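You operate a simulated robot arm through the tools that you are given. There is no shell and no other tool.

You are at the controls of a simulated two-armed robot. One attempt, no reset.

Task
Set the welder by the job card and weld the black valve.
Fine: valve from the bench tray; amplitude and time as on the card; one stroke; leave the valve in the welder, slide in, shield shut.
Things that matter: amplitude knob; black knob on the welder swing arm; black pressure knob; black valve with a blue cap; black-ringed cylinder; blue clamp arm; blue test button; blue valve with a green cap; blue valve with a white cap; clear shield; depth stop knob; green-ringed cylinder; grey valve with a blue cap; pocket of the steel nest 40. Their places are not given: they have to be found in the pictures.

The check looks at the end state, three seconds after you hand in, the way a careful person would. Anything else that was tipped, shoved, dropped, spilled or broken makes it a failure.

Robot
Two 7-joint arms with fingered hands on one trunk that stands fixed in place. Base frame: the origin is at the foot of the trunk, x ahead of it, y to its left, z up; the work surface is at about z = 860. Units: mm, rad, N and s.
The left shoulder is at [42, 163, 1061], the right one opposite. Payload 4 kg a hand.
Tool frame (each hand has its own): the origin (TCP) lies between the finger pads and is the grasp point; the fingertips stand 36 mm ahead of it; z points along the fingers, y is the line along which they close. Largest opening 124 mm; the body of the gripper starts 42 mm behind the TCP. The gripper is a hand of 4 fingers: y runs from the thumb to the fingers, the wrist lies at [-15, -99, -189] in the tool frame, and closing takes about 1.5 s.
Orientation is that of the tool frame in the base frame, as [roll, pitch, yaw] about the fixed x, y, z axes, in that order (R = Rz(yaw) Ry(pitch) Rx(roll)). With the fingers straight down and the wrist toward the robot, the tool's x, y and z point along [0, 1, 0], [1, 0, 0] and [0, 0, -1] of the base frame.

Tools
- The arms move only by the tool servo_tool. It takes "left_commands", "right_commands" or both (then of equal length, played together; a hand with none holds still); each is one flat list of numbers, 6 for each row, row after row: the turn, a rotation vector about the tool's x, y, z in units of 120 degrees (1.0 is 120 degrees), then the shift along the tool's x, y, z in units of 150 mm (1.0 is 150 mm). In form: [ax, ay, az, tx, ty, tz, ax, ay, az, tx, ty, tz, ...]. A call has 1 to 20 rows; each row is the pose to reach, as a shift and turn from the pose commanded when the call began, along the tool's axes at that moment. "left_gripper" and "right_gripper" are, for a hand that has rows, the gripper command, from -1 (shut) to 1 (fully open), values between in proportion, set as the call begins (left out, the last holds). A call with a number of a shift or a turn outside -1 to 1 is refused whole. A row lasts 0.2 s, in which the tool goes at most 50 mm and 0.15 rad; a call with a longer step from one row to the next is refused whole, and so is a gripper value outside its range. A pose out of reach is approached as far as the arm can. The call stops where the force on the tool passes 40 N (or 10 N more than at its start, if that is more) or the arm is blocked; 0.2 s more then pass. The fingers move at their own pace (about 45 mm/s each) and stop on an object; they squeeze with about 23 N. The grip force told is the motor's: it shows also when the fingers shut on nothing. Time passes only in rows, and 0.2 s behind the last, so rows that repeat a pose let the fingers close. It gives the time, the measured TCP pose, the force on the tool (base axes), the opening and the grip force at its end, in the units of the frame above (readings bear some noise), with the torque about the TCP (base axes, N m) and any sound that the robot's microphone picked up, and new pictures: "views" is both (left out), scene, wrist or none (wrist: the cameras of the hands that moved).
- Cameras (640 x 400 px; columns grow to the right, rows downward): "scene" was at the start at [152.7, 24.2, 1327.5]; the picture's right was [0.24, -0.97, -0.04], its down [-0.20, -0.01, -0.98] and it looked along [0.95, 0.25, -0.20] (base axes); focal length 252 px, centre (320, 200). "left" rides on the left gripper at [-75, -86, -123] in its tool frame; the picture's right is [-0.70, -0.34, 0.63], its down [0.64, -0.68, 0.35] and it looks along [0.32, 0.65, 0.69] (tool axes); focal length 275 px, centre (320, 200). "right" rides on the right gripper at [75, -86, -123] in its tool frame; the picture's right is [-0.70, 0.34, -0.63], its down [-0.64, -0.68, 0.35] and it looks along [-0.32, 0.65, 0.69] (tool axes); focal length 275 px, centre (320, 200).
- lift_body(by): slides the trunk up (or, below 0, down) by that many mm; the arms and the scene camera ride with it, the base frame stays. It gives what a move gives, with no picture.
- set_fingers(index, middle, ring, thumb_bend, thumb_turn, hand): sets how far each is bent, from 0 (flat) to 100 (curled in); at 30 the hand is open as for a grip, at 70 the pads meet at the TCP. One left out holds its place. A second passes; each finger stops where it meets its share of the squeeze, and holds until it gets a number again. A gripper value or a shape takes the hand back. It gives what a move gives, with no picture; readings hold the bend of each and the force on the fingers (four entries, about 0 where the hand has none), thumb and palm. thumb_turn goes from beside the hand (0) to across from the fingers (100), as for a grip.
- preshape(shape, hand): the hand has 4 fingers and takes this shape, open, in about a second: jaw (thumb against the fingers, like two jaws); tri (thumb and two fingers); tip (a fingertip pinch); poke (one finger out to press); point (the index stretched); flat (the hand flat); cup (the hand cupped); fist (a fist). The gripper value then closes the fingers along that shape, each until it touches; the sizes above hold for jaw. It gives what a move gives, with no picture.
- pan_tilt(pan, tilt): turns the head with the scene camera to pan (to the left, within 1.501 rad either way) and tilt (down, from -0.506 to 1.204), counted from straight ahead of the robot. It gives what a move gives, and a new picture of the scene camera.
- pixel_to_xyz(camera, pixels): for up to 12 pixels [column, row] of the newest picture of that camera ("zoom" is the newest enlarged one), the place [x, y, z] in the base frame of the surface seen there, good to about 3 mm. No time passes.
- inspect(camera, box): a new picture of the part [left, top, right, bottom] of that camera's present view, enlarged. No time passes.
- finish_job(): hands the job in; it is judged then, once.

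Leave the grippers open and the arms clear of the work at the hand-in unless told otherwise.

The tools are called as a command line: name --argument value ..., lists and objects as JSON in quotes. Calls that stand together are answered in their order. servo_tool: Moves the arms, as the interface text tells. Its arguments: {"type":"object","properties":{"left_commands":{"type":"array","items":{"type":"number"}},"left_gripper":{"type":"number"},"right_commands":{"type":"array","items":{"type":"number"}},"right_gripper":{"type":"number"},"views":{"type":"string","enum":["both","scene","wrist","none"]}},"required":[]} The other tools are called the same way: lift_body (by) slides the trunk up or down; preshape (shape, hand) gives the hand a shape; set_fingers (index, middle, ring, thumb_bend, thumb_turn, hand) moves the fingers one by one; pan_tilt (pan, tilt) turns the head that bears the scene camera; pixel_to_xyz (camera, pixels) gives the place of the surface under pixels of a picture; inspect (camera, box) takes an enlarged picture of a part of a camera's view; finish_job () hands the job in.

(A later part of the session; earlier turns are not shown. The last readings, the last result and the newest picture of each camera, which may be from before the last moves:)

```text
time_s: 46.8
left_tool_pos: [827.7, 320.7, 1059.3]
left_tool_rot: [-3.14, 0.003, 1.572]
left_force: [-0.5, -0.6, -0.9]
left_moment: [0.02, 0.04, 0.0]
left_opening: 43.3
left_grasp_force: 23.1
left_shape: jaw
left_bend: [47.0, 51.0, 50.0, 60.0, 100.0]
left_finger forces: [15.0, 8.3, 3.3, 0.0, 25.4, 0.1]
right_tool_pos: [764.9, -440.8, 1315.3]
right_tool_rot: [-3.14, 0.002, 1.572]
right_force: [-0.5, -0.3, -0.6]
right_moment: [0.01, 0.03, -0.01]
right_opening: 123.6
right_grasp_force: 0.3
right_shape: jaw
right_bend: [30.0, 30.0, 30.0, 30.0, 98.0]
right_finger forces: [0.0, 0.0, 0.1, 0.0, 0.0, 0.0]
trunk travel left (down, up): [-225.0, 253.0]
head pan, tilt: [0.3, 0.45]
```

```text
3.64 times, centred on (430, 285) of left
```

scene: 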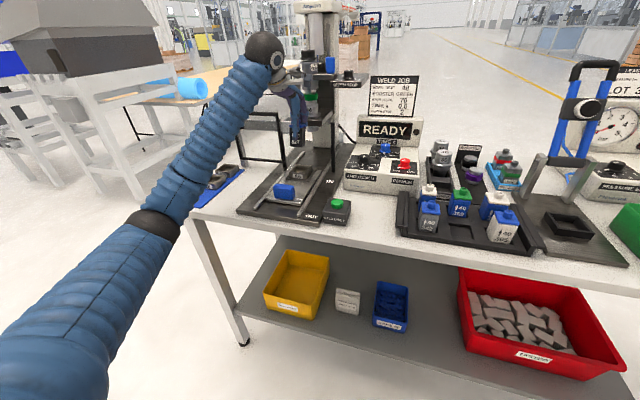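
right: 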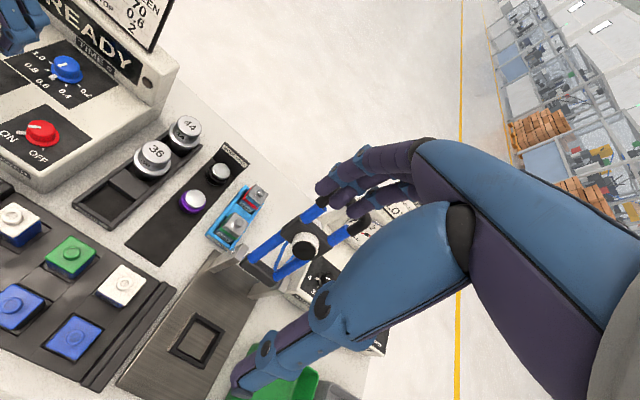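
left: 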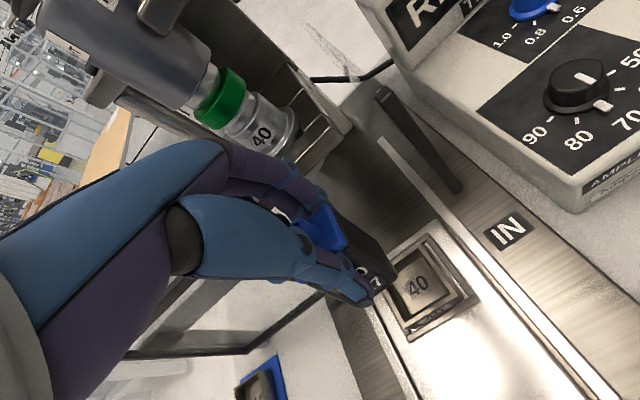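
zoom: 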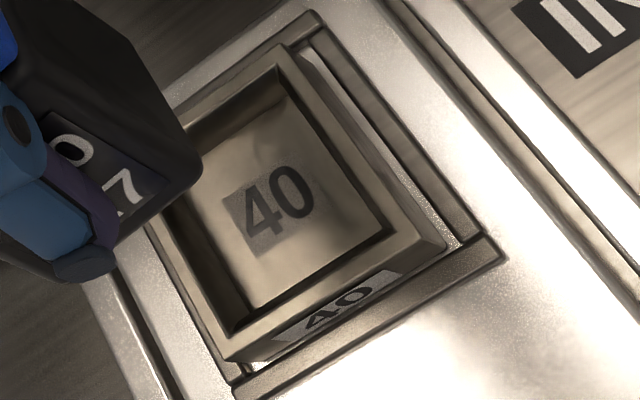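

Valve and pocket are aligned to within about 1 mm; I correct by (-0.7,-0.9) and lower until the valve bottom is just above the nest rim (TCP z≈988).

servo_tool --left_commands '[0, 0, 0, -0.006, -0.0047, 0.1, 0, 0, 0, -0.006, -0.0047, 0.22, 0, 0, 0, -0.006, -0.0047, 0.34, 0, 0, 0, -0.006, -0.0047, 0.43, 0, 0, 0, -0.006, -0.0047, 0.475, 0, 0, 0, -0.006, -0.0047, 0.475]' --views "both"

inspect --camera "left" --box '[300, 190, 460, 340]'

inspect --camera "scene" --box '[270, 120, 340, 200]'

```text
time_s: 48.2
left_tool_pos: [825.2, 318.9, 989.0]
left_tool_rot: [-3.14, 0.002, 1.573]
left_force: [-0.6, 0.0, -0.5]
left_moment: [-0.03, 0.01, -0.04]
left_opening: 43.0
left_grasp_force: 22.8
left_shape: jaw
left_bend: [47.0, 51.0, 50.0, 60.0, 100.0]
left_finger forces: [15.0, 8.1, 3.3, 0.0, 25.5, 0.0]
right_tool_pos: [763.0, -442.0, 1317.6]
right_tool_rot: [3.141, -0.001, 1.571]
right_force: [0.2, -0.2, -0.4]
right_moment: [-0.02, 0.02, 0.02]
right_opening: 123.8
right_grasp_force: 0.0
right_shape: jaw
right_bend: [30.0, 30.0, 30.0, 30.0, 98.0]
right_finger forces: [0.0, 0.0, 0.1, 0.1, 0.1, 0.0]
trunk travel left (down, up): [-225.0, 253.0]
head pan, tilt: [0.3, 0.45]
```

scene: 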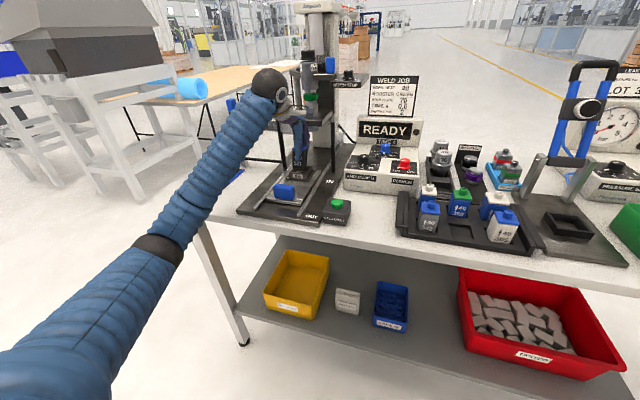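
left: 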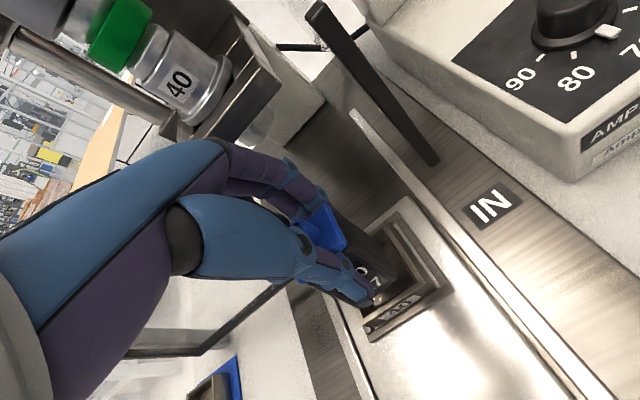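

```text
2.67 times, centred on (380, 265) of left
```

zoom: 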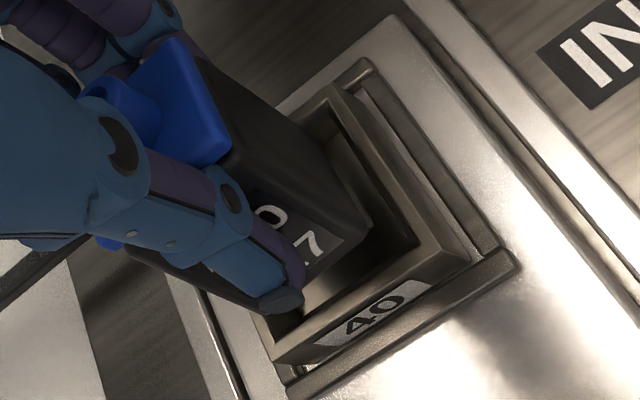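

```text
5.00 times, centred on (305, 160) of scene
```

zoom: 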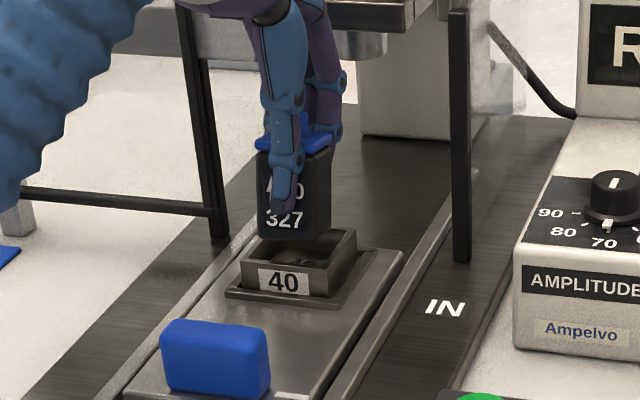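

The valve bottom is at the rim, lined up with the pocket. I lower gently in small steps and watch the force.

servo_tool --left_commands '[0, 0, 0, 0, 0, 0.025, 0, 0, 0, 0, 0, 0.05, 0, 0, 0, 0, 0, 0.075, 0, 0, 0, 0, 0, 0.1, 0, 0, 0, 0, 0, 0.1]' --views "wrist"

inspect --camera "left" --box '[300, 190, 460, 340]'

inspect --camera "scene" --box '[280, 135, 330, 190]'

```text
time_s: 49.4
left_tool_pos: [825.8, 320.9, 974.6]
left_tool_rot: [3.141, 0.001, 1.572]
left_force: [0.9, -0.9, -0.2]
left_moment: [0.03, -0.06, 0.01]
left_opening: 42.9
left_grasp_force: 22.9
left_shape: jaw
left_bend: [47.0, 51.0, 50.0, 60.0, 100.0]
left_finger forces: [15.3, 8.7, 3.4, 0.0, 25.3, 0.0]
right_tool_pos: [762.8, -441.5, 1317.1]
right_tool_rot: [-3.14, -0.001, 1.569]
right_force: [0.4, 0.2, 0.2]
right_moment: [0.02, 0.0, 0.0]
right_opening: 123.9
right_grasp_force: 0.1
right_shape: jaw
right_bend: [30.0, 30.0, 30.0, 30.0, 98.0]
right_finger forces: [0.1, 0.0, 0.0, 0.0, 0.0, 0.1]
trunk travel left (down, up): [-225.0, 253.0]
head pan, tilt: [0.3, 0.45]
```

left: 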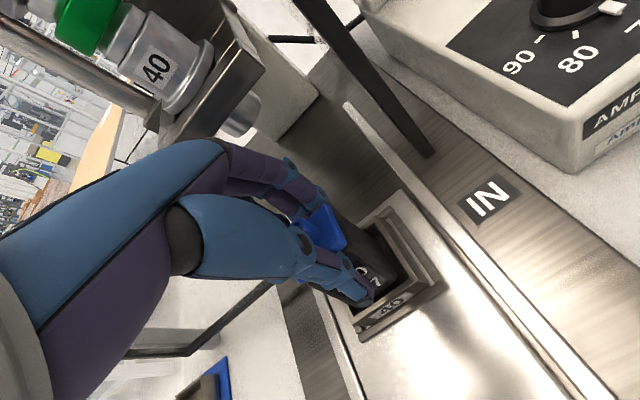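

```text
2.67 times, centred on (380, 265) of left
```

zoom: 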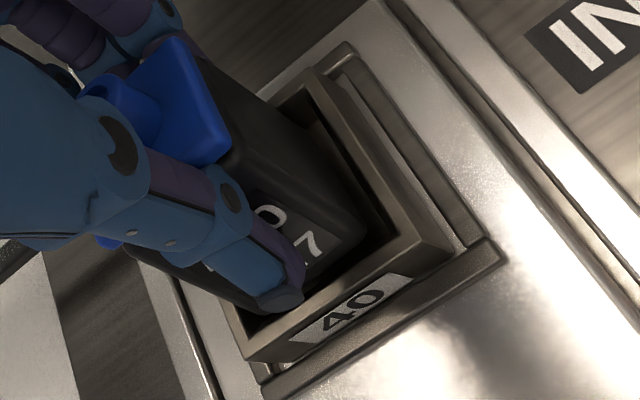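

```text
7.27 times, centred on (305, 162) of scene
```

zoom: 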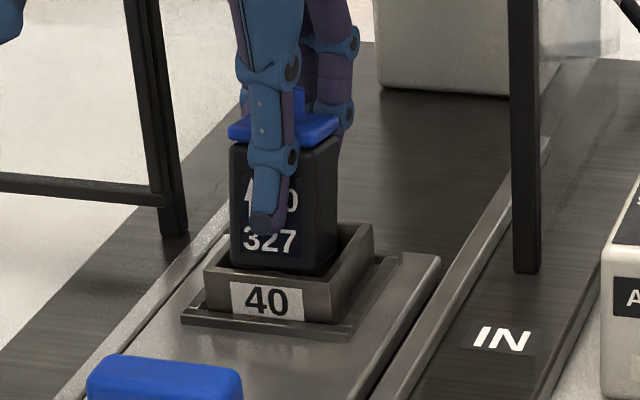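

No contact yet; the valve is entering the pocket. I check the gaps around it.

pixel_to_xyz --camera "left" --pixels '[[389, 260], [386, 254], [380, 250], [406, 265], [412, 275], [400, 252], [390, 297], [400, 290], [378, 300], [380, 281], [384, 278], [374, 283]]'

```text
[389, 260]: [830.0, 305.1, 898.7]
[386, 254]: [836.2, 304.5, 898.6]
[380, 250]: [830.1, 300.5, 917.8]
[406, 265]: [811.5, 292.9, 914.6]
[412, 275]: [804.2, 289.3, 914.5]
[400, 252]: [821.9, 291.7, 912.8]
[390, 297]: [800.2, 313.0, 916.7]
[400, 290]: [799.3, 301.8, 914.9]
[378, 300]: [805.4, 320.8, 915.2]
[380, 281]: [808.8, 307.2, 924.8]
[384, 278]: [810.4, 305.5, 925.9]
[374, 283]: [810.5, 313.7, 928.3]
```

The valve is within about 1 mm of the pocket centre. I shift by (-0.8,-1.0) and continue lowering in 2 mm steps.

servo_tool --left_commands '[0, 0, 0, -0.0067, -0.0053, 0, 0, 0, 0, -0.0067, -0.0053, 0.015, 0, 0, 0, -0.0067, -0.0053, 0.03, 0, 0, 0, -0.0067, -0.0053, 0.045, 0, 0, 0, -0.0067, -0.0053, 0.045]' --views "wrist"

inspect --camera "left" --box '[300, 190, 460, 340]'

inspect --camera "scene" --box '[280, 135, 330, 190]'

```text
time_s: 50.6
left_tool_pos: [824.9, 319.1, 967.1]
left_tool_rot: [-3.141, 0.002, 1.573]
left_force: [0.5, 2.1, 5.1]
left_moment: [0.02, -0.13, 0.0]
left_opening: 42.8
left_grasp_force: 22.9
left_shape: jaw
left_bend: [47.0, 51.0, 50.0, 60.0, 100.0]
left_finger forces: [14.5, 8.4, 3.5, 0.1, 26.2, 0.1]
right_tool_pos: [763.7, -441.6, 1317.6]
right_tool_rot: [-3.141, 0.0, 1.571]
right_force: [0.3, 0.2, 0.0]
right_moment: [0.02, 0.01, 0.06]
right_opening: 123.7
right_grasp_force: 0.0
right_shape: jaw
right_bend: [30.0, 30.0, 30.0, 30.0, 98.0]
right_finger forces: [0.0, 0.0, 0.0, 0.1, 0.1, 0.0]
trunk travel left (down, up): [-225.0, 253.0]
head pan, tilt: [0.3, 0.45]
```

left: 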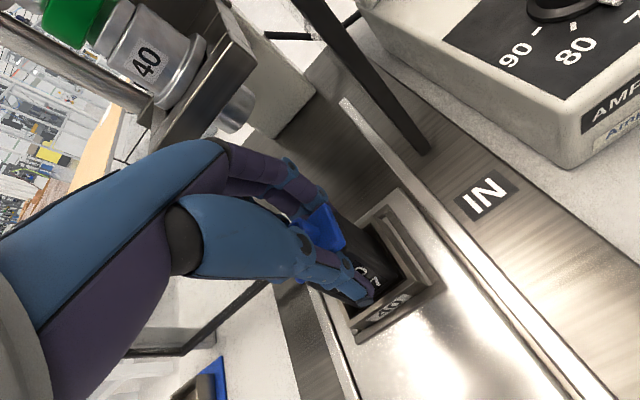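

```text
2.67 times, centred on (380, 265) of left
```

zoom: 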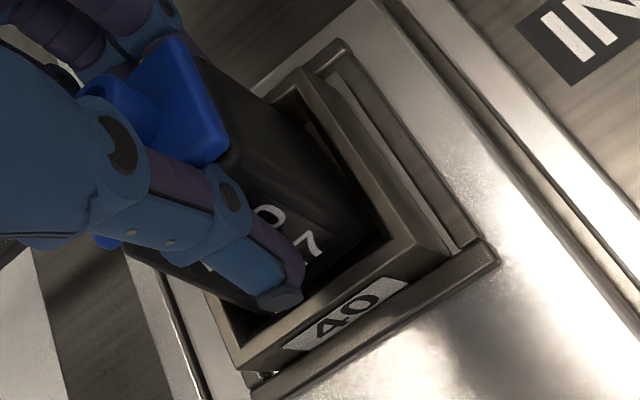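

```text
7.27 times, centred on (305, 162) of scene
```

zoom: 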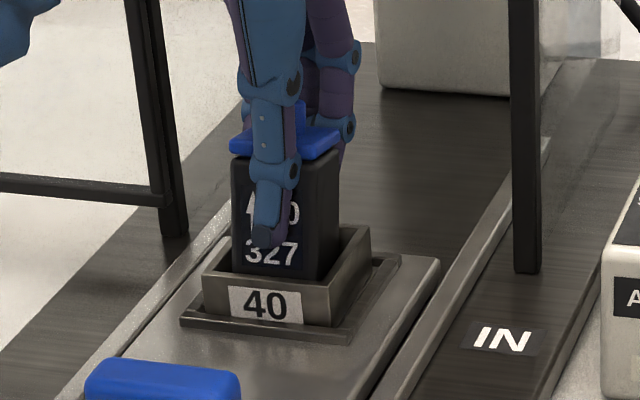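

A 5 N contact at TCP z 967 matches the pocket floor height, so the valve is seated. I open the hand and hold still.

servo_tool --left_commands '[0, 0, 0, 0, 0, 0, 0, 0, 0, 0, 0, 0, 0, 0, 0, 0, 0, 0, 0, 0, 0, 0, 0, 0, 0, 0, 0, 0, 0, 0]' --left_gripper 0.2 --views "wrist"

inspect --camera "scene" --box '[280, 125, 330, 190]'

```text
time_s: 51.8
left_tool_pos: [825.3, 319.0, 967.1]
left_tool_rot: [-3.141, 0.002, 1.573]
left_force: [0.6, 0.7, -0.2]
left_moment: [0.01, 0.0, -0.01]
left_opening: 74.2
left_grasp_force: 0.0
left_shape: jaw
left_bend: [38.0, 42.0, 40.0, 53.0, 99.0]
left_finger forces: [0.1, 0.0, 0.0, 0.0, 0.0, 0.0]
right_tool_pos: [764.0, -442.1, 1316.4]
right_tool_rot: [-3.14, -0.001, 1.572]
right_force: [0.0, 0.2, -0.6]
right_moment: [-0.02, 0.0, 0.02]
right_opening: 123.8
right_grasp_force: 0.1
right_shape: jaw
right_bend: [30.0, 30.0, 30.0, 30.0, 98.0]
right_finger forces: [0.1, 0.1, 0.0, 0.1, 0.0, 0.0]
trunk travel left (down, up): [-225.0, 253.0]
head pan, tilt: [0.3, 0.45]
```

left: 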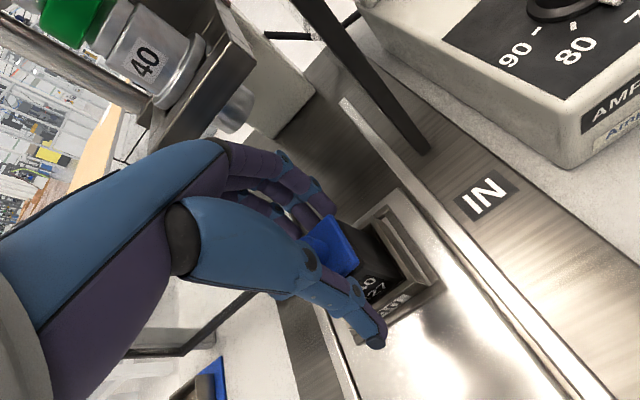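

```text
6.15 times, centred on (305, 158) of scene
```

zoom: 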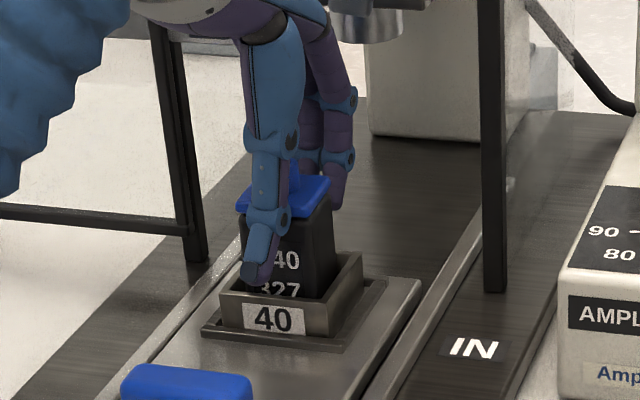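

The valve has settled into the nest. I raise the hand straight up 110 mm and inspect.

servo_tool --left_commands '[0, 0, 0, 0, 0, -0.1, 0, 0, 0, 0, 0, -0.25, 0, 0, 0, 0, 0, -0.45, 0, 0, 0, 0, 0, -0.7, 0, 0, 0, 0, 0, -0.7]' --views "both"

inspect --camera "scene" --box '[275, 125, 335, 195]'

inspect --camera "left" --box '[330, 200, 510, 360]'

```text
time_s: 53.0
left_tool_pos: [824.4, 320.5, 1071.8]
left_tool_rot: [-3.14, 0.003, 1.572]
left_force: [-0.4, -0.2, 0.3]
left_moment: [-0.04, 0.02, 0.0]
left_opening: 74.1
left_grasp_force: 0.2
left_shape: jaw
left_bend: [38.0, 42.0, 40.0, 53.0, 99.0]
left_finger forces: [0.1, 0.0, 0.0, 0.1, 0.0, 0.1]
right_tool_pos: [764.3, -442.4, 1317.3]
right_tool_rot: [-3.14, 0.001, 1.57]
right_force: [-0.4, 0.1, -0.1]
right_moment: [-0.04, 0.03, 0.0]
right_opening: 123.6
right_grasp_force: 0.0
right_shape: jaw
right_bend: [30.0, 30.0, 30.0, 30.0, 98.0]
right_finger forces: [0.0, 0.1, 0.1, 0.0, 0.1, 0.1]
trunk travel left (down, up): [-225.0, 253.0]
head pan, tilt: [0.3, 0.45]
```

scene: 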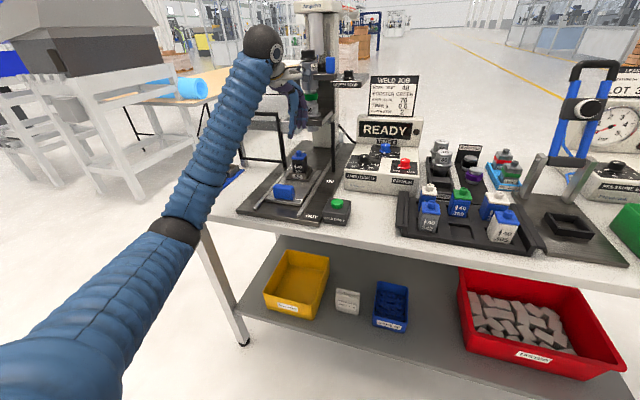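
left: 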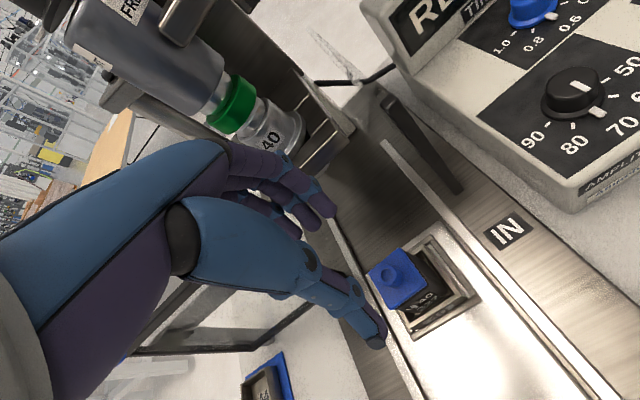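

```text
5.71 times, centred on (305, 160) of scene
```

zoom: 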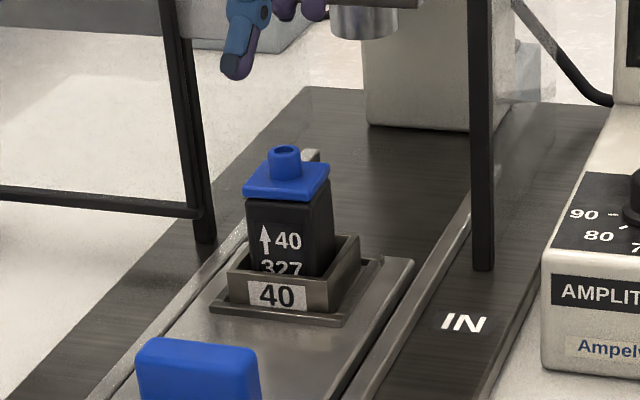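

```text
2.50 times, centred on (420, 280) of left
```

zoom: 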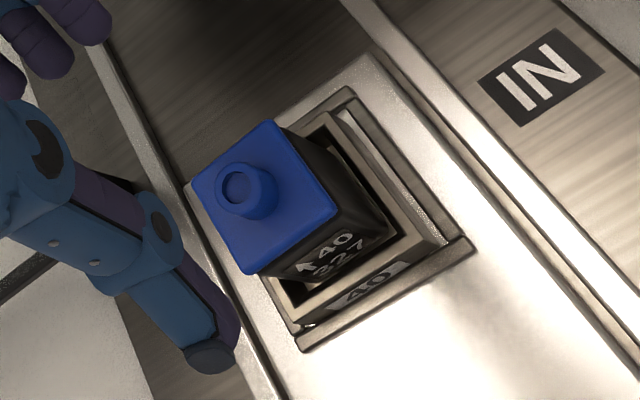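

The valve stands in the nest. I check that its cap is level and centred.

pixel_to_xyz --camera "zoom" --pixels '[[270, 130], [328, 208], [250, 262], [202, 187], [245, 190], [290, 240], [350, 200], [320, 255], [440, 243], [300, 315], [325, 118], [300, 200]]'

```text
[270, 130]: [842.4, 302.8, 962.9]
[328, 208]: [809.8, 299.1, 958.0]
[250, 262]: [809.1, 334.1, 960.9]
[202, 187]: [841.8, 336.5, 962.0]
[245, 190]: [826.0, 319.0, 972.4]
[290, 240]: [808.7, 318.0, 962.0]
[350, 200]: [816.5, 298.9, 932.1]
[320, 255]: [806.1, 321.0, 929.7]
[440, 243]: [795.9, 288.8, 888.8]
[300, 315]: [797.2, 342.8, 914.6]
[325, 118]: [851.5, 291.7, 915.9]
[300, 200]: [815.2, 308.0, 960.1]
```

inspect --camera "scene" --box '[284, 148, 324, 184]'

pixel_to_xyz --camera "scene" --pixels '[[295, 158], [304, 157], [299, 155], [296, 168], [302, 168], [296, 174], [303, 173], [305, 165], [306, 172], [292, 160]]'

```text
11.11 times, centred on (304, 166) of scene
```

zoom: 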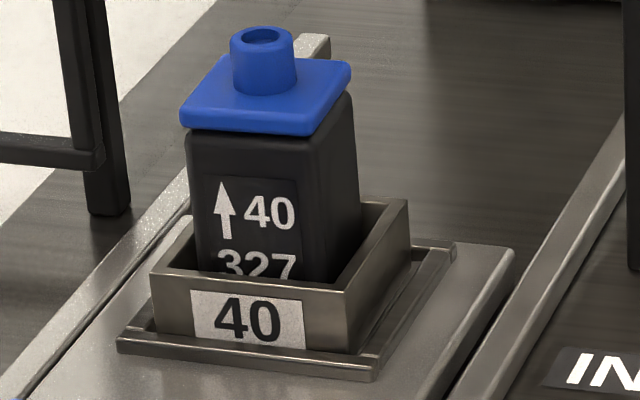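

```text
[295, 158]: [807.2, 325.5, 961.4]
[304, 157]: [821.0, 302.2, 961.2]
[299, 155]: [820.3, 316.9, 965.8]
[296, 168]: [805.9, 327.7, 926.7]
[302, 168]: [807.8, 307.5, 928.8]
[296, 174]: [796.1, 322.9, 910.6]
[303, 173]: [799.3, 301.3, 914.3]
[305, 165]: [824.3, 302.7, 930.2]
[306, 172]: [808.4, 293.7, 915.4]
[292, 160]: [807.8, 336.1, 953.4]
```

The valve stands vertical in the pocket. Next I move back to the slide's blue handle; first I measure it.

inspect --camera "scene" --box '[250, 165, 330, 225]'

pixel_to_xyz --camera "scene" --pixels '[[276, 186], [291, 187], [284, 184], [278, 195], [291, 196], [284, 200], [294, 190], [294, 197], [273, 192], [300, 195], [262, 206], [310, 200]]'

```text
6.67 times, centred on (290, 195) of scene
```

zoom: 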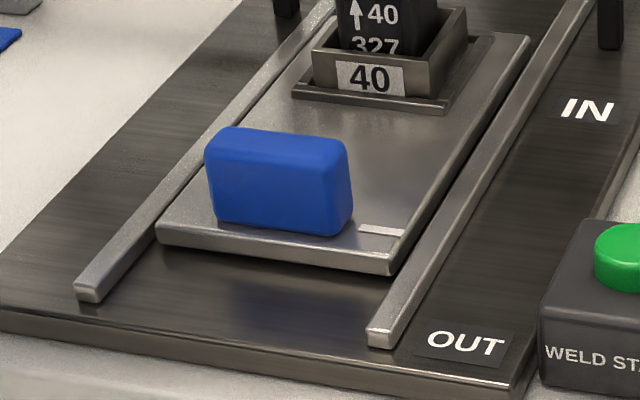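

```text
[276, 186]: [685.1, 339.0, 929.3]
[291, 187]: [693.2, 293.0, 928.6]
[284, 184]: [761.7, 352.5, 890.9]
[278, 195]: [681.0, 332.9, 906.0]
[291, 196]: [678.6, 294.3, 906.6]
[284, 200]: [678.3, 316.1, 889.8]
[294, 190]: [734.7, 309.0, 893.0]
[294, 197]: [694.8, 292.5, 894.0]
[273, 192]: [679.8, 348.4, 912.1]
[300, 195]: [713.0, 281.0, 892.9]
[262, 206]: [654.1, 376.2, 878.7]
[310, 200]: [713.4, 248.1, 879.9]
```

The handle spans x 680–702, y 293–348, top z 929. I move back over it to z≈1010.

servo_tool --left_commands '[0, 0, 0, 0, -0.25, 0, 0, 0, 0, 0, -0.5, 0.05, 0, 0, 0, 0, -0.75, 0.2, 0, 0, 0, 0, -0.896, 0.41, 0, 0, 0, 0, -0.896, 0.41]' --views "wrist"

inspect --camera "left" --box '[290, 190, 490, 370]'

```text
time_s: 54.2
left_tool_pos: [688.3, 319.0, 1009.7]
left_tool_rot: [3.141, 0.0, 1.573]
left_force: [0.3, -0.8, 0.1]
left_moment: [0.02, -0.02, -0.01]
left_opening: 74.4
left_grasp_force: 0.0
left_shape: jaw
left_bend: [38.0, 42.0, 40.0, 53.0, 99.0]
left_finger forces: [0.0, 0.0, 0.1, 0.0, 0.0, 0.0]
right_tool_pos: [763.9, -441.4, 1317.1]
right_tool_rot: [-3.139, -0.001, 1.57]
right_force: [0.4, 0.0, -0.4]
right_moment: [-0.02, 0.0, 0.02]
right_opening: 123.8
right_grasp_force: 0.0
right_shape: jaw
right_bend: [30.0, 30.0, 30.0, 30.0, 98.0]
right_finger forces: [0.0, 0.1, 0.0, 0.1, 0.0, 0.1]
trunk travel left (down, up): [-225.0, 253.0]
head pan, tilt: [0.3, 0.45]
```

left: 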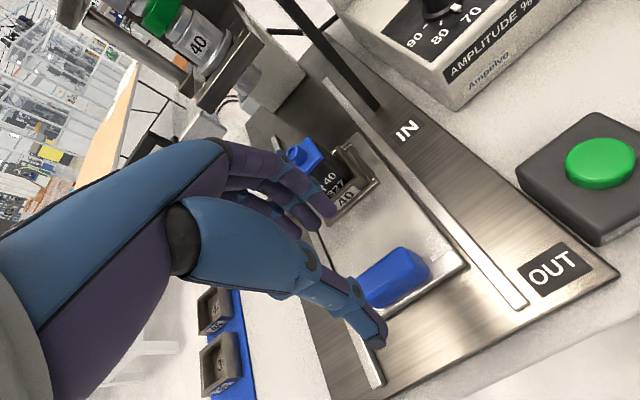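

```text
2.22 times, centred on (390, 280) of left
```

zoom: 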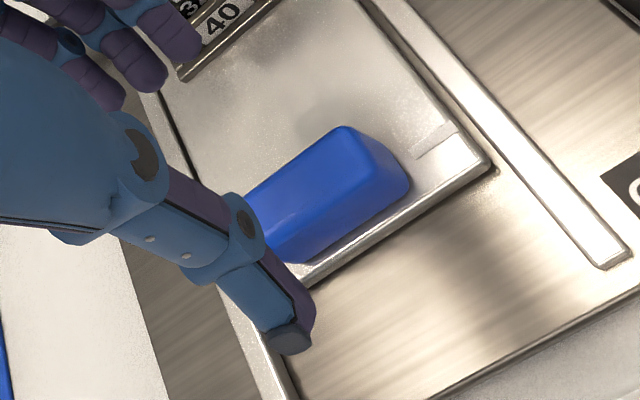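

The handle lies between thumb and fingers. I lower to z≈938 and close on it.

servo_tool --left_commands '[0, 0, 0, 0, 0.01, 0.15, 0, 0, 0, 0, 0.01, 0.3, 0, 0, 0, 0, 0.01, 0.42, 0, 0, 0, 0, 0.01, 0.478, 0, 0, 0, 0, 0.01, 0.478]' --views "wrist"

servo_tool --left_commands '[0, 0, 0, 0, 0, 0, 0, 0, 0, 0, 0, 0, 0, 0, 0, 0, 0, 0, 0, 0, 0, 0, 0, 0, 0, 0, 0, 0, 0, 0, 0, 0, 0, 0, 0, 0, 0, 0, 0, 0, 0, 0]' --left_gripper -1 --views "wrist"

```text
time_s: 55.4
left_tool_pos: [691.0, 318.6, 939.3]
left_tool_rot: [-3.141, 0.0, 1.573]
left_force: [-0.9, 0.0, -0.2]
left_moment: [-0.03, 0.01, -0.01]
left_opening: 74.5
left_grasp_force: 0.0
left_shape: jaw
left_bend: [38.0, 42.0, 40.0, 53.0, 99.0]
left_finger forces: [0.0, 0.0, 0.1, 0.0, 0.1, 0.0]
right_tool_pos: [764.3, -440.9, 1316.7]
right_tool_rot: [-3.14, -0.001, 1.571]
right_force: [0.7, 0.3, 0.1]
right_moment: [-0.02, 0.01, 0.01]
right_opening: 123.6
right_grasp_force: 0.1
right_shape: jaw
right_bend: [30.0, 30.0, 30.0, 30.0, 98.0]
right_finger forces: [0.1, 0.0, 0.1, 0.1, 0.0, 0.0]
trunk travel left (down, up): [-225.0, 253.0]
head pan, tilt: [0.3, 0.45]
```

left: 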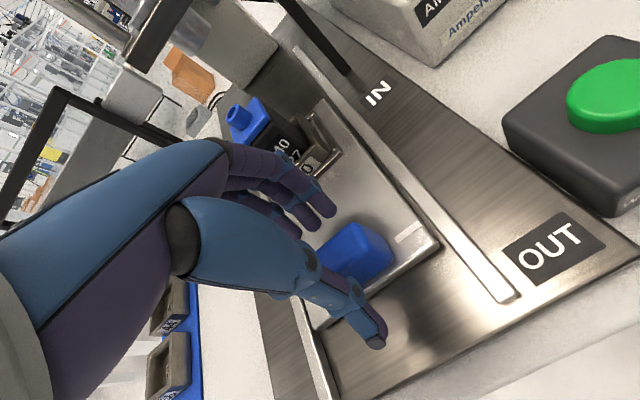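

```text
time_s: 57.0
left_tool_pos: [691.6, 317.4, 939.9]
left_tool_rot: [3.141, 0.002, 1.572]
left_force: [-2.2, 1.4, 2.5]
left_moment: [-0.03, -0.28, -0.09]
left_opening: 32.7
left_grasp_force: 22.9
left_shape: jaw
left_bend: [61.0, 62.0, 62.0, 59.0, 100.0]
left_finger forces: [12.8, 7.5, 3.3, 0.0, 24.1, 0.1]
right_tool_pos: [763.9, -442.7, 1316.9]
right_tool_rot: [3.141, 0.0, 1.57]
right_force: [1.3, -0.2, 0.0]
right_moment: [0.0, 0.01, 0.03]
right_opening: 123.8
right_grasp_force: 0.0
right_shape: jaw
right_bend: [30.0, 30.0, 30.0, 30.0, 98.0]
right_finger forces: [0.0, 0.1, 0.0, 0.0, 0.1, 0.0]
trunk travel left (down, up): [-225.0, 253.0]
head pan, tilt: [0.3, 0.45]
```

left: 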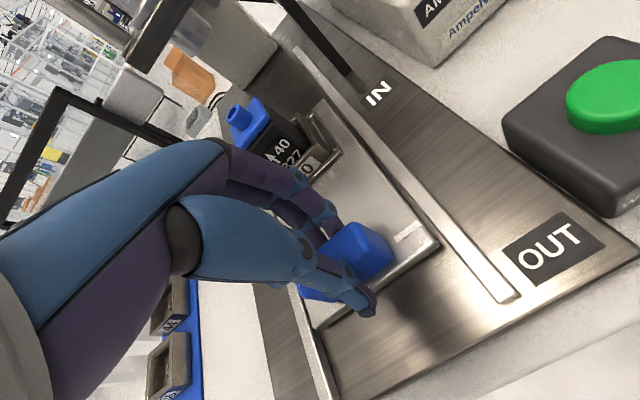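

The handle is gripped. I push the slide inward gently, 90 mm first.

servo_tool --left_commands '[0, 0, 0, 0, 0.03, 0, 0, 0, 0, 0, 0.08, 0, 0, 0, 0, 0, 0.14, 0, 0, 0, 0, 0, 0.2, 0, 0, 0, 0, 0, 0.26, 0, 0, 0, 0, 0, 0.32, 0, 0, 0, 0, 0, 0.38, 0, 0, 0, 0, 0, 0.44, 0, 0, 0, 0, 0, 0.5, 0, 0, 0, 0, 0, 0.56, 0, 0, 0, 0, 0, 0.6, 0, 0, 0, 0, 0, 0.6, 0]' --views "both"

inspect --camera "scene" --box '[250, 80, 350, 220]'

```text
time_s: 59.6
left_tool_pos: [780.8, 319.0, 939.9]
left_tool_rot: [-3.141, 0.002, 1.572]
left_force: [-1.4, 2.5, 8.0]
left_moment: [0.11, -0.28, -0.04]
left_opening: 32.4
left_grasp_force: 23.0
left_shape: jaw
left_bend: [61.0, 62.0, 62.0, 59.0, 100.0]
left_finger forces: [13.4, 7.6, 3.3, 0.0, 26.5, 0.0]
right_tool_pos: [763.2, -441.4, 1316.9]
right_tool_rot: [3.141, 0.001, 1.57]
right_force: [-0.2, -0.4, -0.1]
right_moment: [0.03, -0.01, 0.01]
right_opening: 123.8
right_grasp_force: 0.1
right_shape: jaw
right_bend: [30.0, 30.0, 30.0, 30.0, 98.0]
right_finger forces: [0.1, 0.0, 0.0, 0.0, 0.0, 0.1]
trunk travel left (down, up): [-225.0, 253.0]
head pan, tilt: [0.3, 0.45]
```

scene: 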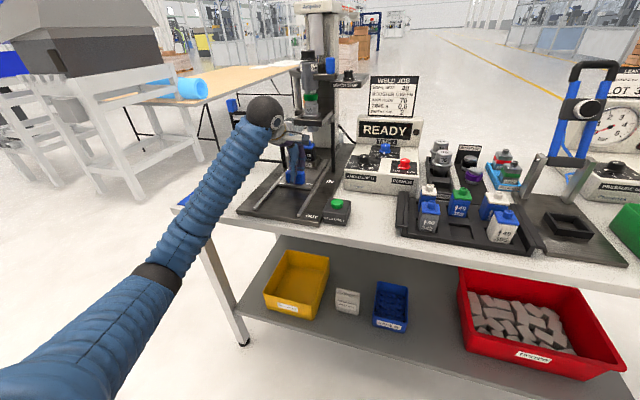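
left: 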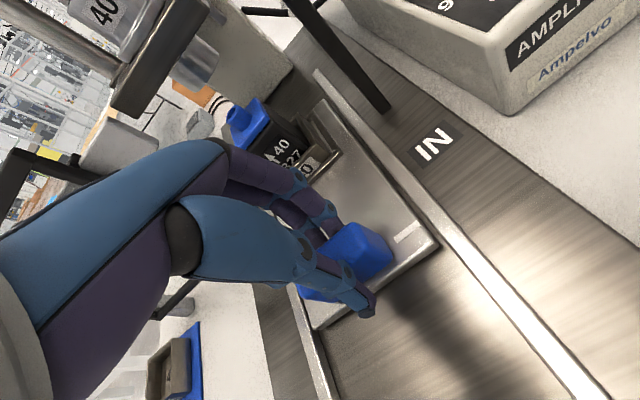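

```text
2.86 times, centred on (300, 150) of scene
```

zoom: 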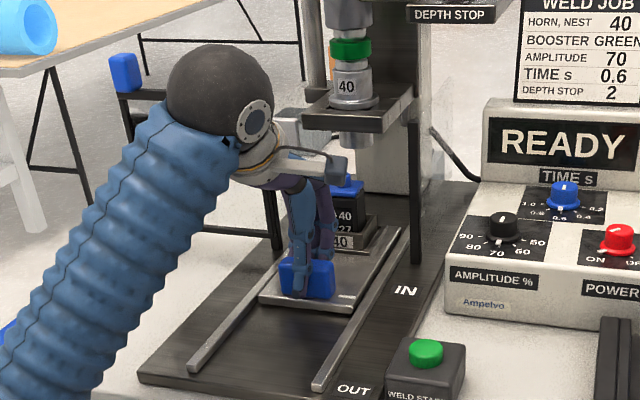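

The slide moves freely, with the nest now near x 918. I keep pushing slowly until it meets its end stop.

servo_tool --left_commands '[0, 0, 0, 0, 0.03, 0, 0, 0, 0, 0, 0.07, 0, 0, 0, 0, 0, 0.11, 0, 0, 0, 0, 0, 0.15, 0, 0, 0, 0, 0, 0.19, 0, 0, 0, 0, 0, 0.23, 0, 0, 0, 0, 0, 0.27, 0, 0, 0, 0, 0, 0.31, 0, 0, 0, 0, 0, 0.35, 0, 0, 0, 0, 0, 0.39, 0, 0, 0, 0, 0, 0.43, 0, 0, 0, 0, 0, 0.47, 0]' --views "both"

inspect --camera "scene" --box '[250, 80, 350, 220]'

```text
time_s: 62.1
left_tool_pos: [844.7, 318.2, 942.1]
left_tool_rot: [3.139, 0.0, 1.57]
left_force: [-33.6, -1.0, 13.6]
left_moment: [-0.07, 0.73, -0.04]
left_opening: 35.7
left_grasp_force: 22.9
left_shape: jaw
left_bend: [72.0, 72.0, 70.0, 56.0, 100.0]
left_finger forces: [3.3, 0.1, 0.0, 0.1, 40.8, 0.0]
right_tool_pos: [761.5, -442.1, 1318.4]
right_tool_rot: [3.14, 0.0, 1.57]
right_force: [-0.1, 0.5, 0.5]
right_moment: [0.02, 0.0, 0.03]
right_opening: 123.9
right_grasp_force: 0.1
right_shape: jaw
right_bend: [30.0, 30.0, 30.0, 30.0, 98.0]
right_finger forces: [0.0, 0.0, 0.0, 0.0, 0.0, 0.1]
trunk travel left (down, up): [-225.0, 253.0]
head pan, tilt: [0.3, 0.45]
stopped in row 12 (left hand): the force on the tool passed its limit at 42 N (the readings are from after the stop); the commanded pose is now the measured one
```

scene: 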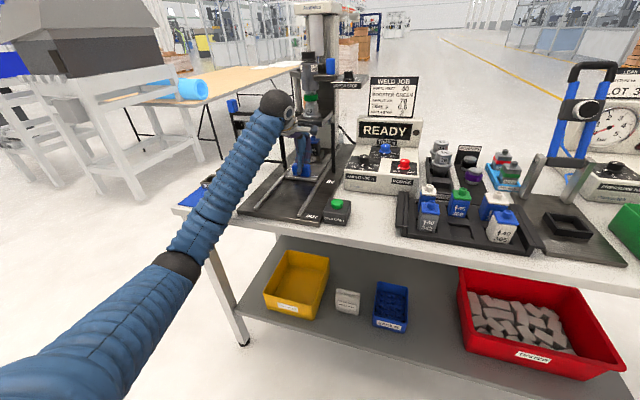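
left: 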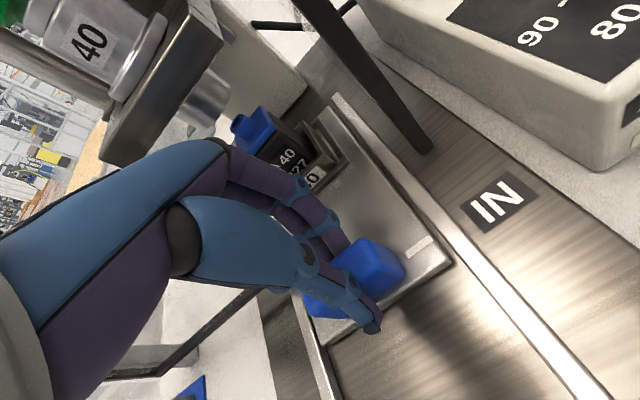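

```text
2.86 times, centred on (300, 150) of scene
```

zoom: 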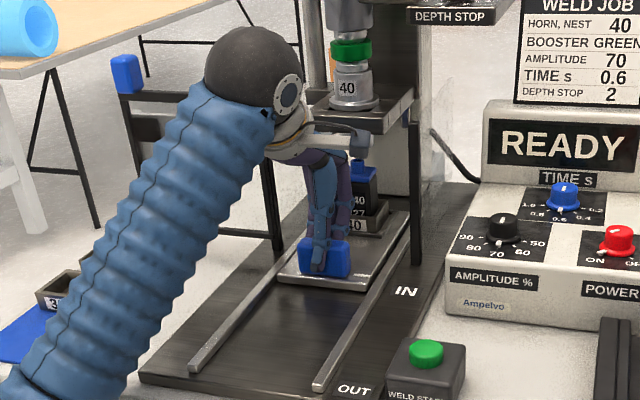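

The slide reached its end stop (42 N). I open the hand and rise slightly, then check the slide position.

servo_tool --left_commands '[0, 0, 0, 0, -0.02, 0, 0, 0, 0, 0, -0.02, 0, 0, 0, 0, 0, -0.02, 0, 0, 0, 0, 0, -0.02, 0, 0, 0, 0, 0, -0.02, 0, 0, 0, 0, 0, -0.02, 0]' --left_gripper 0.2 --views "none"

servo_tool --left_commands '[0, 0, 0, 0, -0.03, -0.1, 0, 0, 0, 0, -0.1, -0.3, 0, 0, 0, 0, -0.3, -0.5, 0, 0, 0, 0, -0.6, -0.6, 0, 0, 0, 0, -0.9, -0.7, 0, 0, 0, 0, -0.9, -0.7]' --views "both"

inspect --camera "scene" --box '[250, 80, 350, 220]'

```text
time_s: 63.5
left_tool_pos: [844.6, 318.1, 934.1]
left_tool_rot: [-3.132, 0.001, 1.572]
left_force: [-4.7, -1.2, 4.5]
left_moment: [-0.05, 0.13, -0.01]
left_opening: 77.0
left_grasp_force: 0.0
left_shape: jaw
left_bend: [38.0, 42.0, 40.0, 51.0, 99.0]
left_finger forces: [0.0, 0.1, 0.1, 0.0, 5.9, 0.0]
right_tool_pos: [765.6, -441.1, 1315.9]
right_tool_rot: [-3.138, -0.001, 1.569]
right_force: [-0.1, -0.5, 0.3]
right_moment: [0.01, 0.0, 0.01]
right_opening: 123.7
right_grasp_force: 0.1
right_shape: jaw
right_bend: [30.0, 30.0, 30.0, 30.0, 98.0]
right_finger forces: [0.1, 0.0, 0.0, 0.1, 0.1, 0.1]
trunk travel left (down, up): [-225.0, 253.0]
head pan, tilt: [0.3, 0.45]
```

```text
time_s: 65.0
left_tool_pos: [709.8, 319.3, 1042.8]
left_tool_rot: [-3.138, 0.0, 1.571]
left_force: [0.3, 0.1, -0.8]
left_moment: [0.02, 0.0, 0.01]
left_opening: 74.5
left_grasp_force: 0.1
left_shape: jaw
left_bend: [38.0, 42.0, 40.0, 53.0, 99.0]
left_finger forces: [0.1, 0.0, 0.1, 0.1, 0.0, 0.0]
right_tool_pos: [764.6, -442.3, 1315.7]
right_tool_rot: [-3.141, 0.001, 1.573]
right_force: [0.0, 0.1, 0.0]
right_moment: [-0.02, 0.04, 0.03]
right_opening: 123.7
right_grasp_force: 0.0
right_shape: jaw
right_bend: [30.0, 30.0, 30.0, 30.0, 98.0]
right_finger forces: [0.0, 0.0, 0.1, 0.0, 0.0, 0.0]
trunk travel left (down, up): [-225.0, 253.0]
head pan, tilt: [0.3, 0.45]
```

scene: 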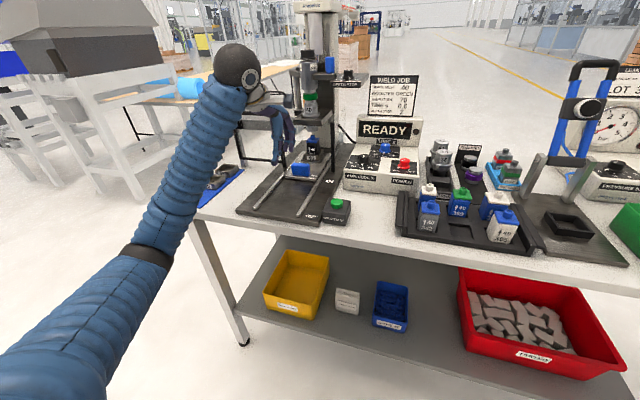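
left: 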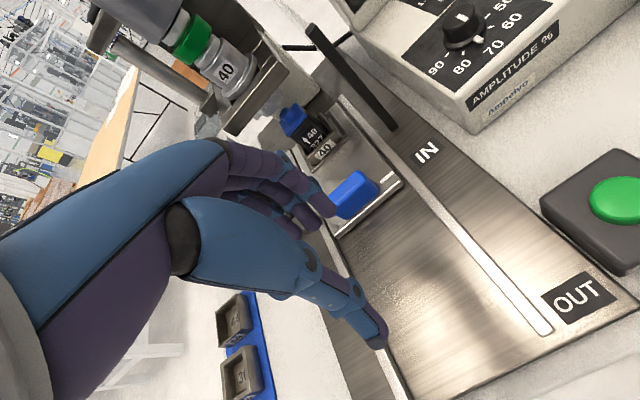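

```text
2.86 times, centred on (300, 150) of scene
```

zoom: 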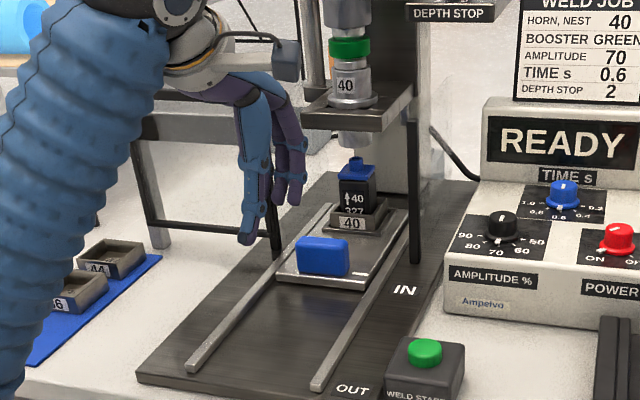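

The slide is in. I check that the valve is under the horn and measure the positions.

inspect --camera "scene" --box '[280, 100, 350, 190]'

pixel_to_xyz --camera "scene" --pixels '[[312, 141], [312, 152], [311, 158], [302, 168], [310, 128], [316, 127], [327, 125], [306, 118], [300, 176], [345, 160], [343, 172], [312, 138]]'

```text
4.44 times, centred on (315, 145) of scene
```

zoom: 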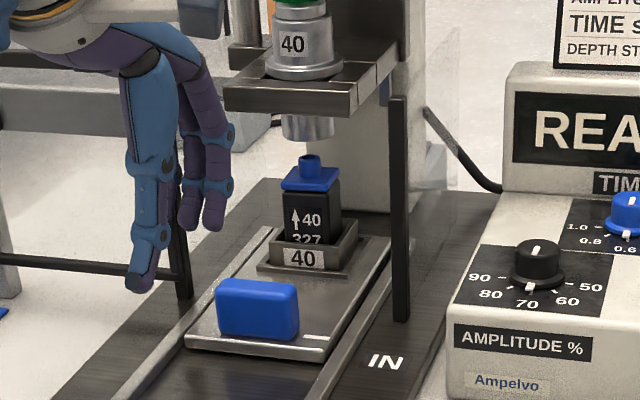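

```text
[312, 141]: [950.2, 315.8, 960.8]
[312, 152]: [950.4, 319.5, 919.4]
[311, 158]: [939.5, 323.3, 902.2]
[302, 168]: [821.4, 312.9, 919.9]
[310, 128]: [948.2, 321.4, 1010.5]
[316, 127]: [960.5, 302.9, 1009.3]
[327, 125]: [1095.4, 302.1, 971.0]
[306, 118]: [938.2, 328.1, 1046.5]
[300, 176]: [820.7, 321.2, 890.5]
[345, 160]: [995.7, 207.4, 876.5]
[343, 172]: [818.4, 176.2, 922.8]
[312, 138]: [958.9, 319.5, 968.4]
```

The valve (x≈969) is exactly under the horn (x≈968), so the slide is fully in. Next is the shield: I first move the left hand up and aside to see it clearly.

servo_tool --left_commands '[0, 0, 0, 0.1, -0.1, -0.18, 0, 0, 0, 0.25, -0.3, -0.37, 0, 0, 0, 0.42, -0.5, -0.55, 0, 0, 0, 0.6, -0.65, -0.733, 0, 0, 0, 0.6, -0.65, -0.733]' --views "none"

pan_tilt --pan 0.45 --tilt 0.35

```text
time_s: 66.2
left_tool_pos: [612.3, 410.8, 1153.9]
left_tool_rot: [-3.138, -0.001, 1.571]
left_force: [1.2, -0.2, 1.0]
left_moment: [0.03, 0.03, -0.03]
left_opening: 74.5
left_grasp_force: 0.0
left_shape: jaw
left_bend: [38.0, 42.0, 40.0, 53.0, 99.0]
left_finger forces: [0.0, 0.1, 0.0, 0.1, 0.0, 0.0]
right_tool_pos: [764.4, -441.9, 1315.9]
right_tool_rot: [-3.14, 0.001, 1.57]
right_force: [0.7, 0.6, -0.4]
right_moment: [0.01, 0.02, 0.02]
right_opening: 123.6
right_grasp_force: 0.1
right_shape: jaw
right_bend: [30.0, 30.0, 30.0, 30.0, 98.0]
right_finger forces: [0.0, 0.1, 0.1, 0.1, 0.1, 0.1]
trunk travel left (down, up): [-225.0, 253.0]
head pan, tilt: [0.3, 0.45]
```

```text
time_s: 66.8
left_tool_pos: [610.0, 409.2, 1154.8]
left_tool_rot: [-3.141, -0.001, 1.571]
left_force: [-0.3, -0.4, 0.1]
left_moment: [0.03, 0.0, 0.0]
left_opening: 74.5
left_grasp_force: 0.1
left_shape: jaw
left_bend: [38.0, 42.0, 40.0, 53.0, 99.0]
left_finger forces: [0.1, 0.0, 0.0, 0.1, 0.1, 0.1]
right_tool_pos: [764.1, -441.5, 1316.6]
right_tool_rot: [-3.141, 0.002, 1.571]
right_force: [-0.3, -0.1, 0.1]
right_moment: [0.0, -0.01, -0.01]
right_opening: 123.5
right_grasp_force: 0.0
right_shape: jaw
right_bend: [30.0, 30.0, 30.0, 30.0, 98.0]
right_finger forces: [0.1, 0.1, 0.0, 0.0, 0.0, 0.0]
trunk travel left (down, up): [-225.0, 253.0]
head pan, tilt: [0.45, 0.351]
```

scene: 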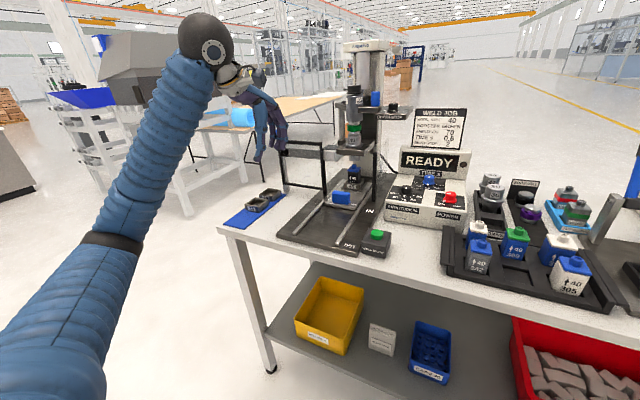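

inspect --camera "scene" --box '[230, 110, 400, 260]'

inspect --camera "scene" --box '[260, 120, 340, 200]'

```text
2.67 times, centred on (315, 185) of scene
```

zoom: 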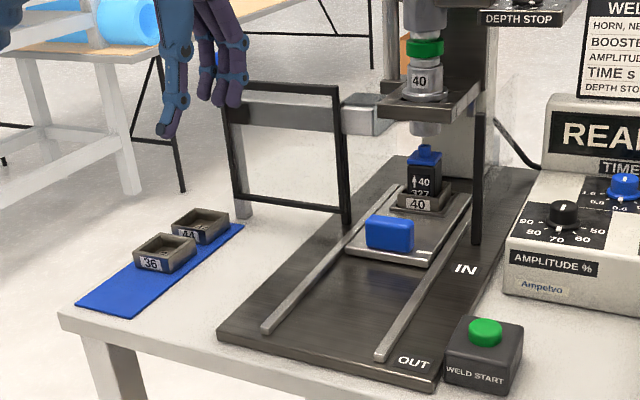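

```text
5.00 times, centred on (300, 160) of scene
```

zoom: 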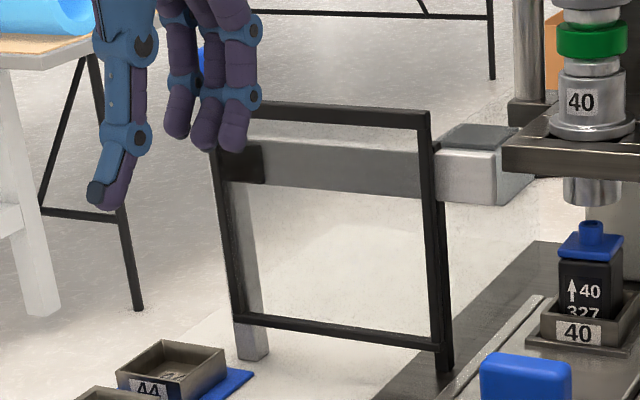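

I measure the shield frame, rail, leg, and the spare nests on the blue mat, so that the arm keeps clear of them.

pixel_to_xyz --camera "scene" --pixels '[[270, 192], [257, 202], [226, 223], [285, 194], [256, 225], [282, 130], [346, 143], [385, 143], [345, 195], [305, 188], [312, 153], [350, 229]]'

pixel_to_xyz --camera "zoom" --pixels '[[340, 115], [424, 118], [423, 200], [430, 340], [330, 330], [220, 210], [245, 165], [330, 165], [470, 180], [250, 340], [445, 300], [204, 60]]'

```text
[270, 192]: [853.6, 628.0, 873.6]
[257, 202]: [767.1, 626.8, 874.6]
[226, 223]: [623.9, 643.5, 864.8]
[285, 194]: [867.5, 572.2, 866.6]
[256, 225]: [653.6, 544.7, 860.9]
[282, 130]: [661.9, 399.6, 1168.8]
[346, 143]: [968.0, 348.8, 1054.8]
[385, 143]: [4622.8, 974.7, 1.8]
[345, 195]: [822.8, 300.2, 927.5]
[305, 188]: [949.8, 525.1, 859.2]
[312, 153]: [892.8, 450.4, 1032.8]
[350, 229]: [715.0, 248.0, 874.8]
```

```text
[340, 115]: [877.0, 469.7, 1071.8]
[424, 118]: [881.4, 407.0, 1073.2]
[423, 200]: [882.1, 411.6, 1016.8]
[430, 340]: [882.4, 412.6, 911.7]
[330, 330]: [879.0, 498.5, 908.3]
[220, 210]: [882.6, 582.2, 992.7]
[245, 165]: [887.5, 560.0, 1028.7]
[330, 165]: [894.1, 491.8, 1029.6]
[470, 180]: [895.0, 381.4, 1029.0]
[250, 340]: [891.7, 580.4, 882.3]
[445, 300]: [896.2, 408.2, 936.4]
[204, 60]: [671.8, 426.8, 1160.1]
```

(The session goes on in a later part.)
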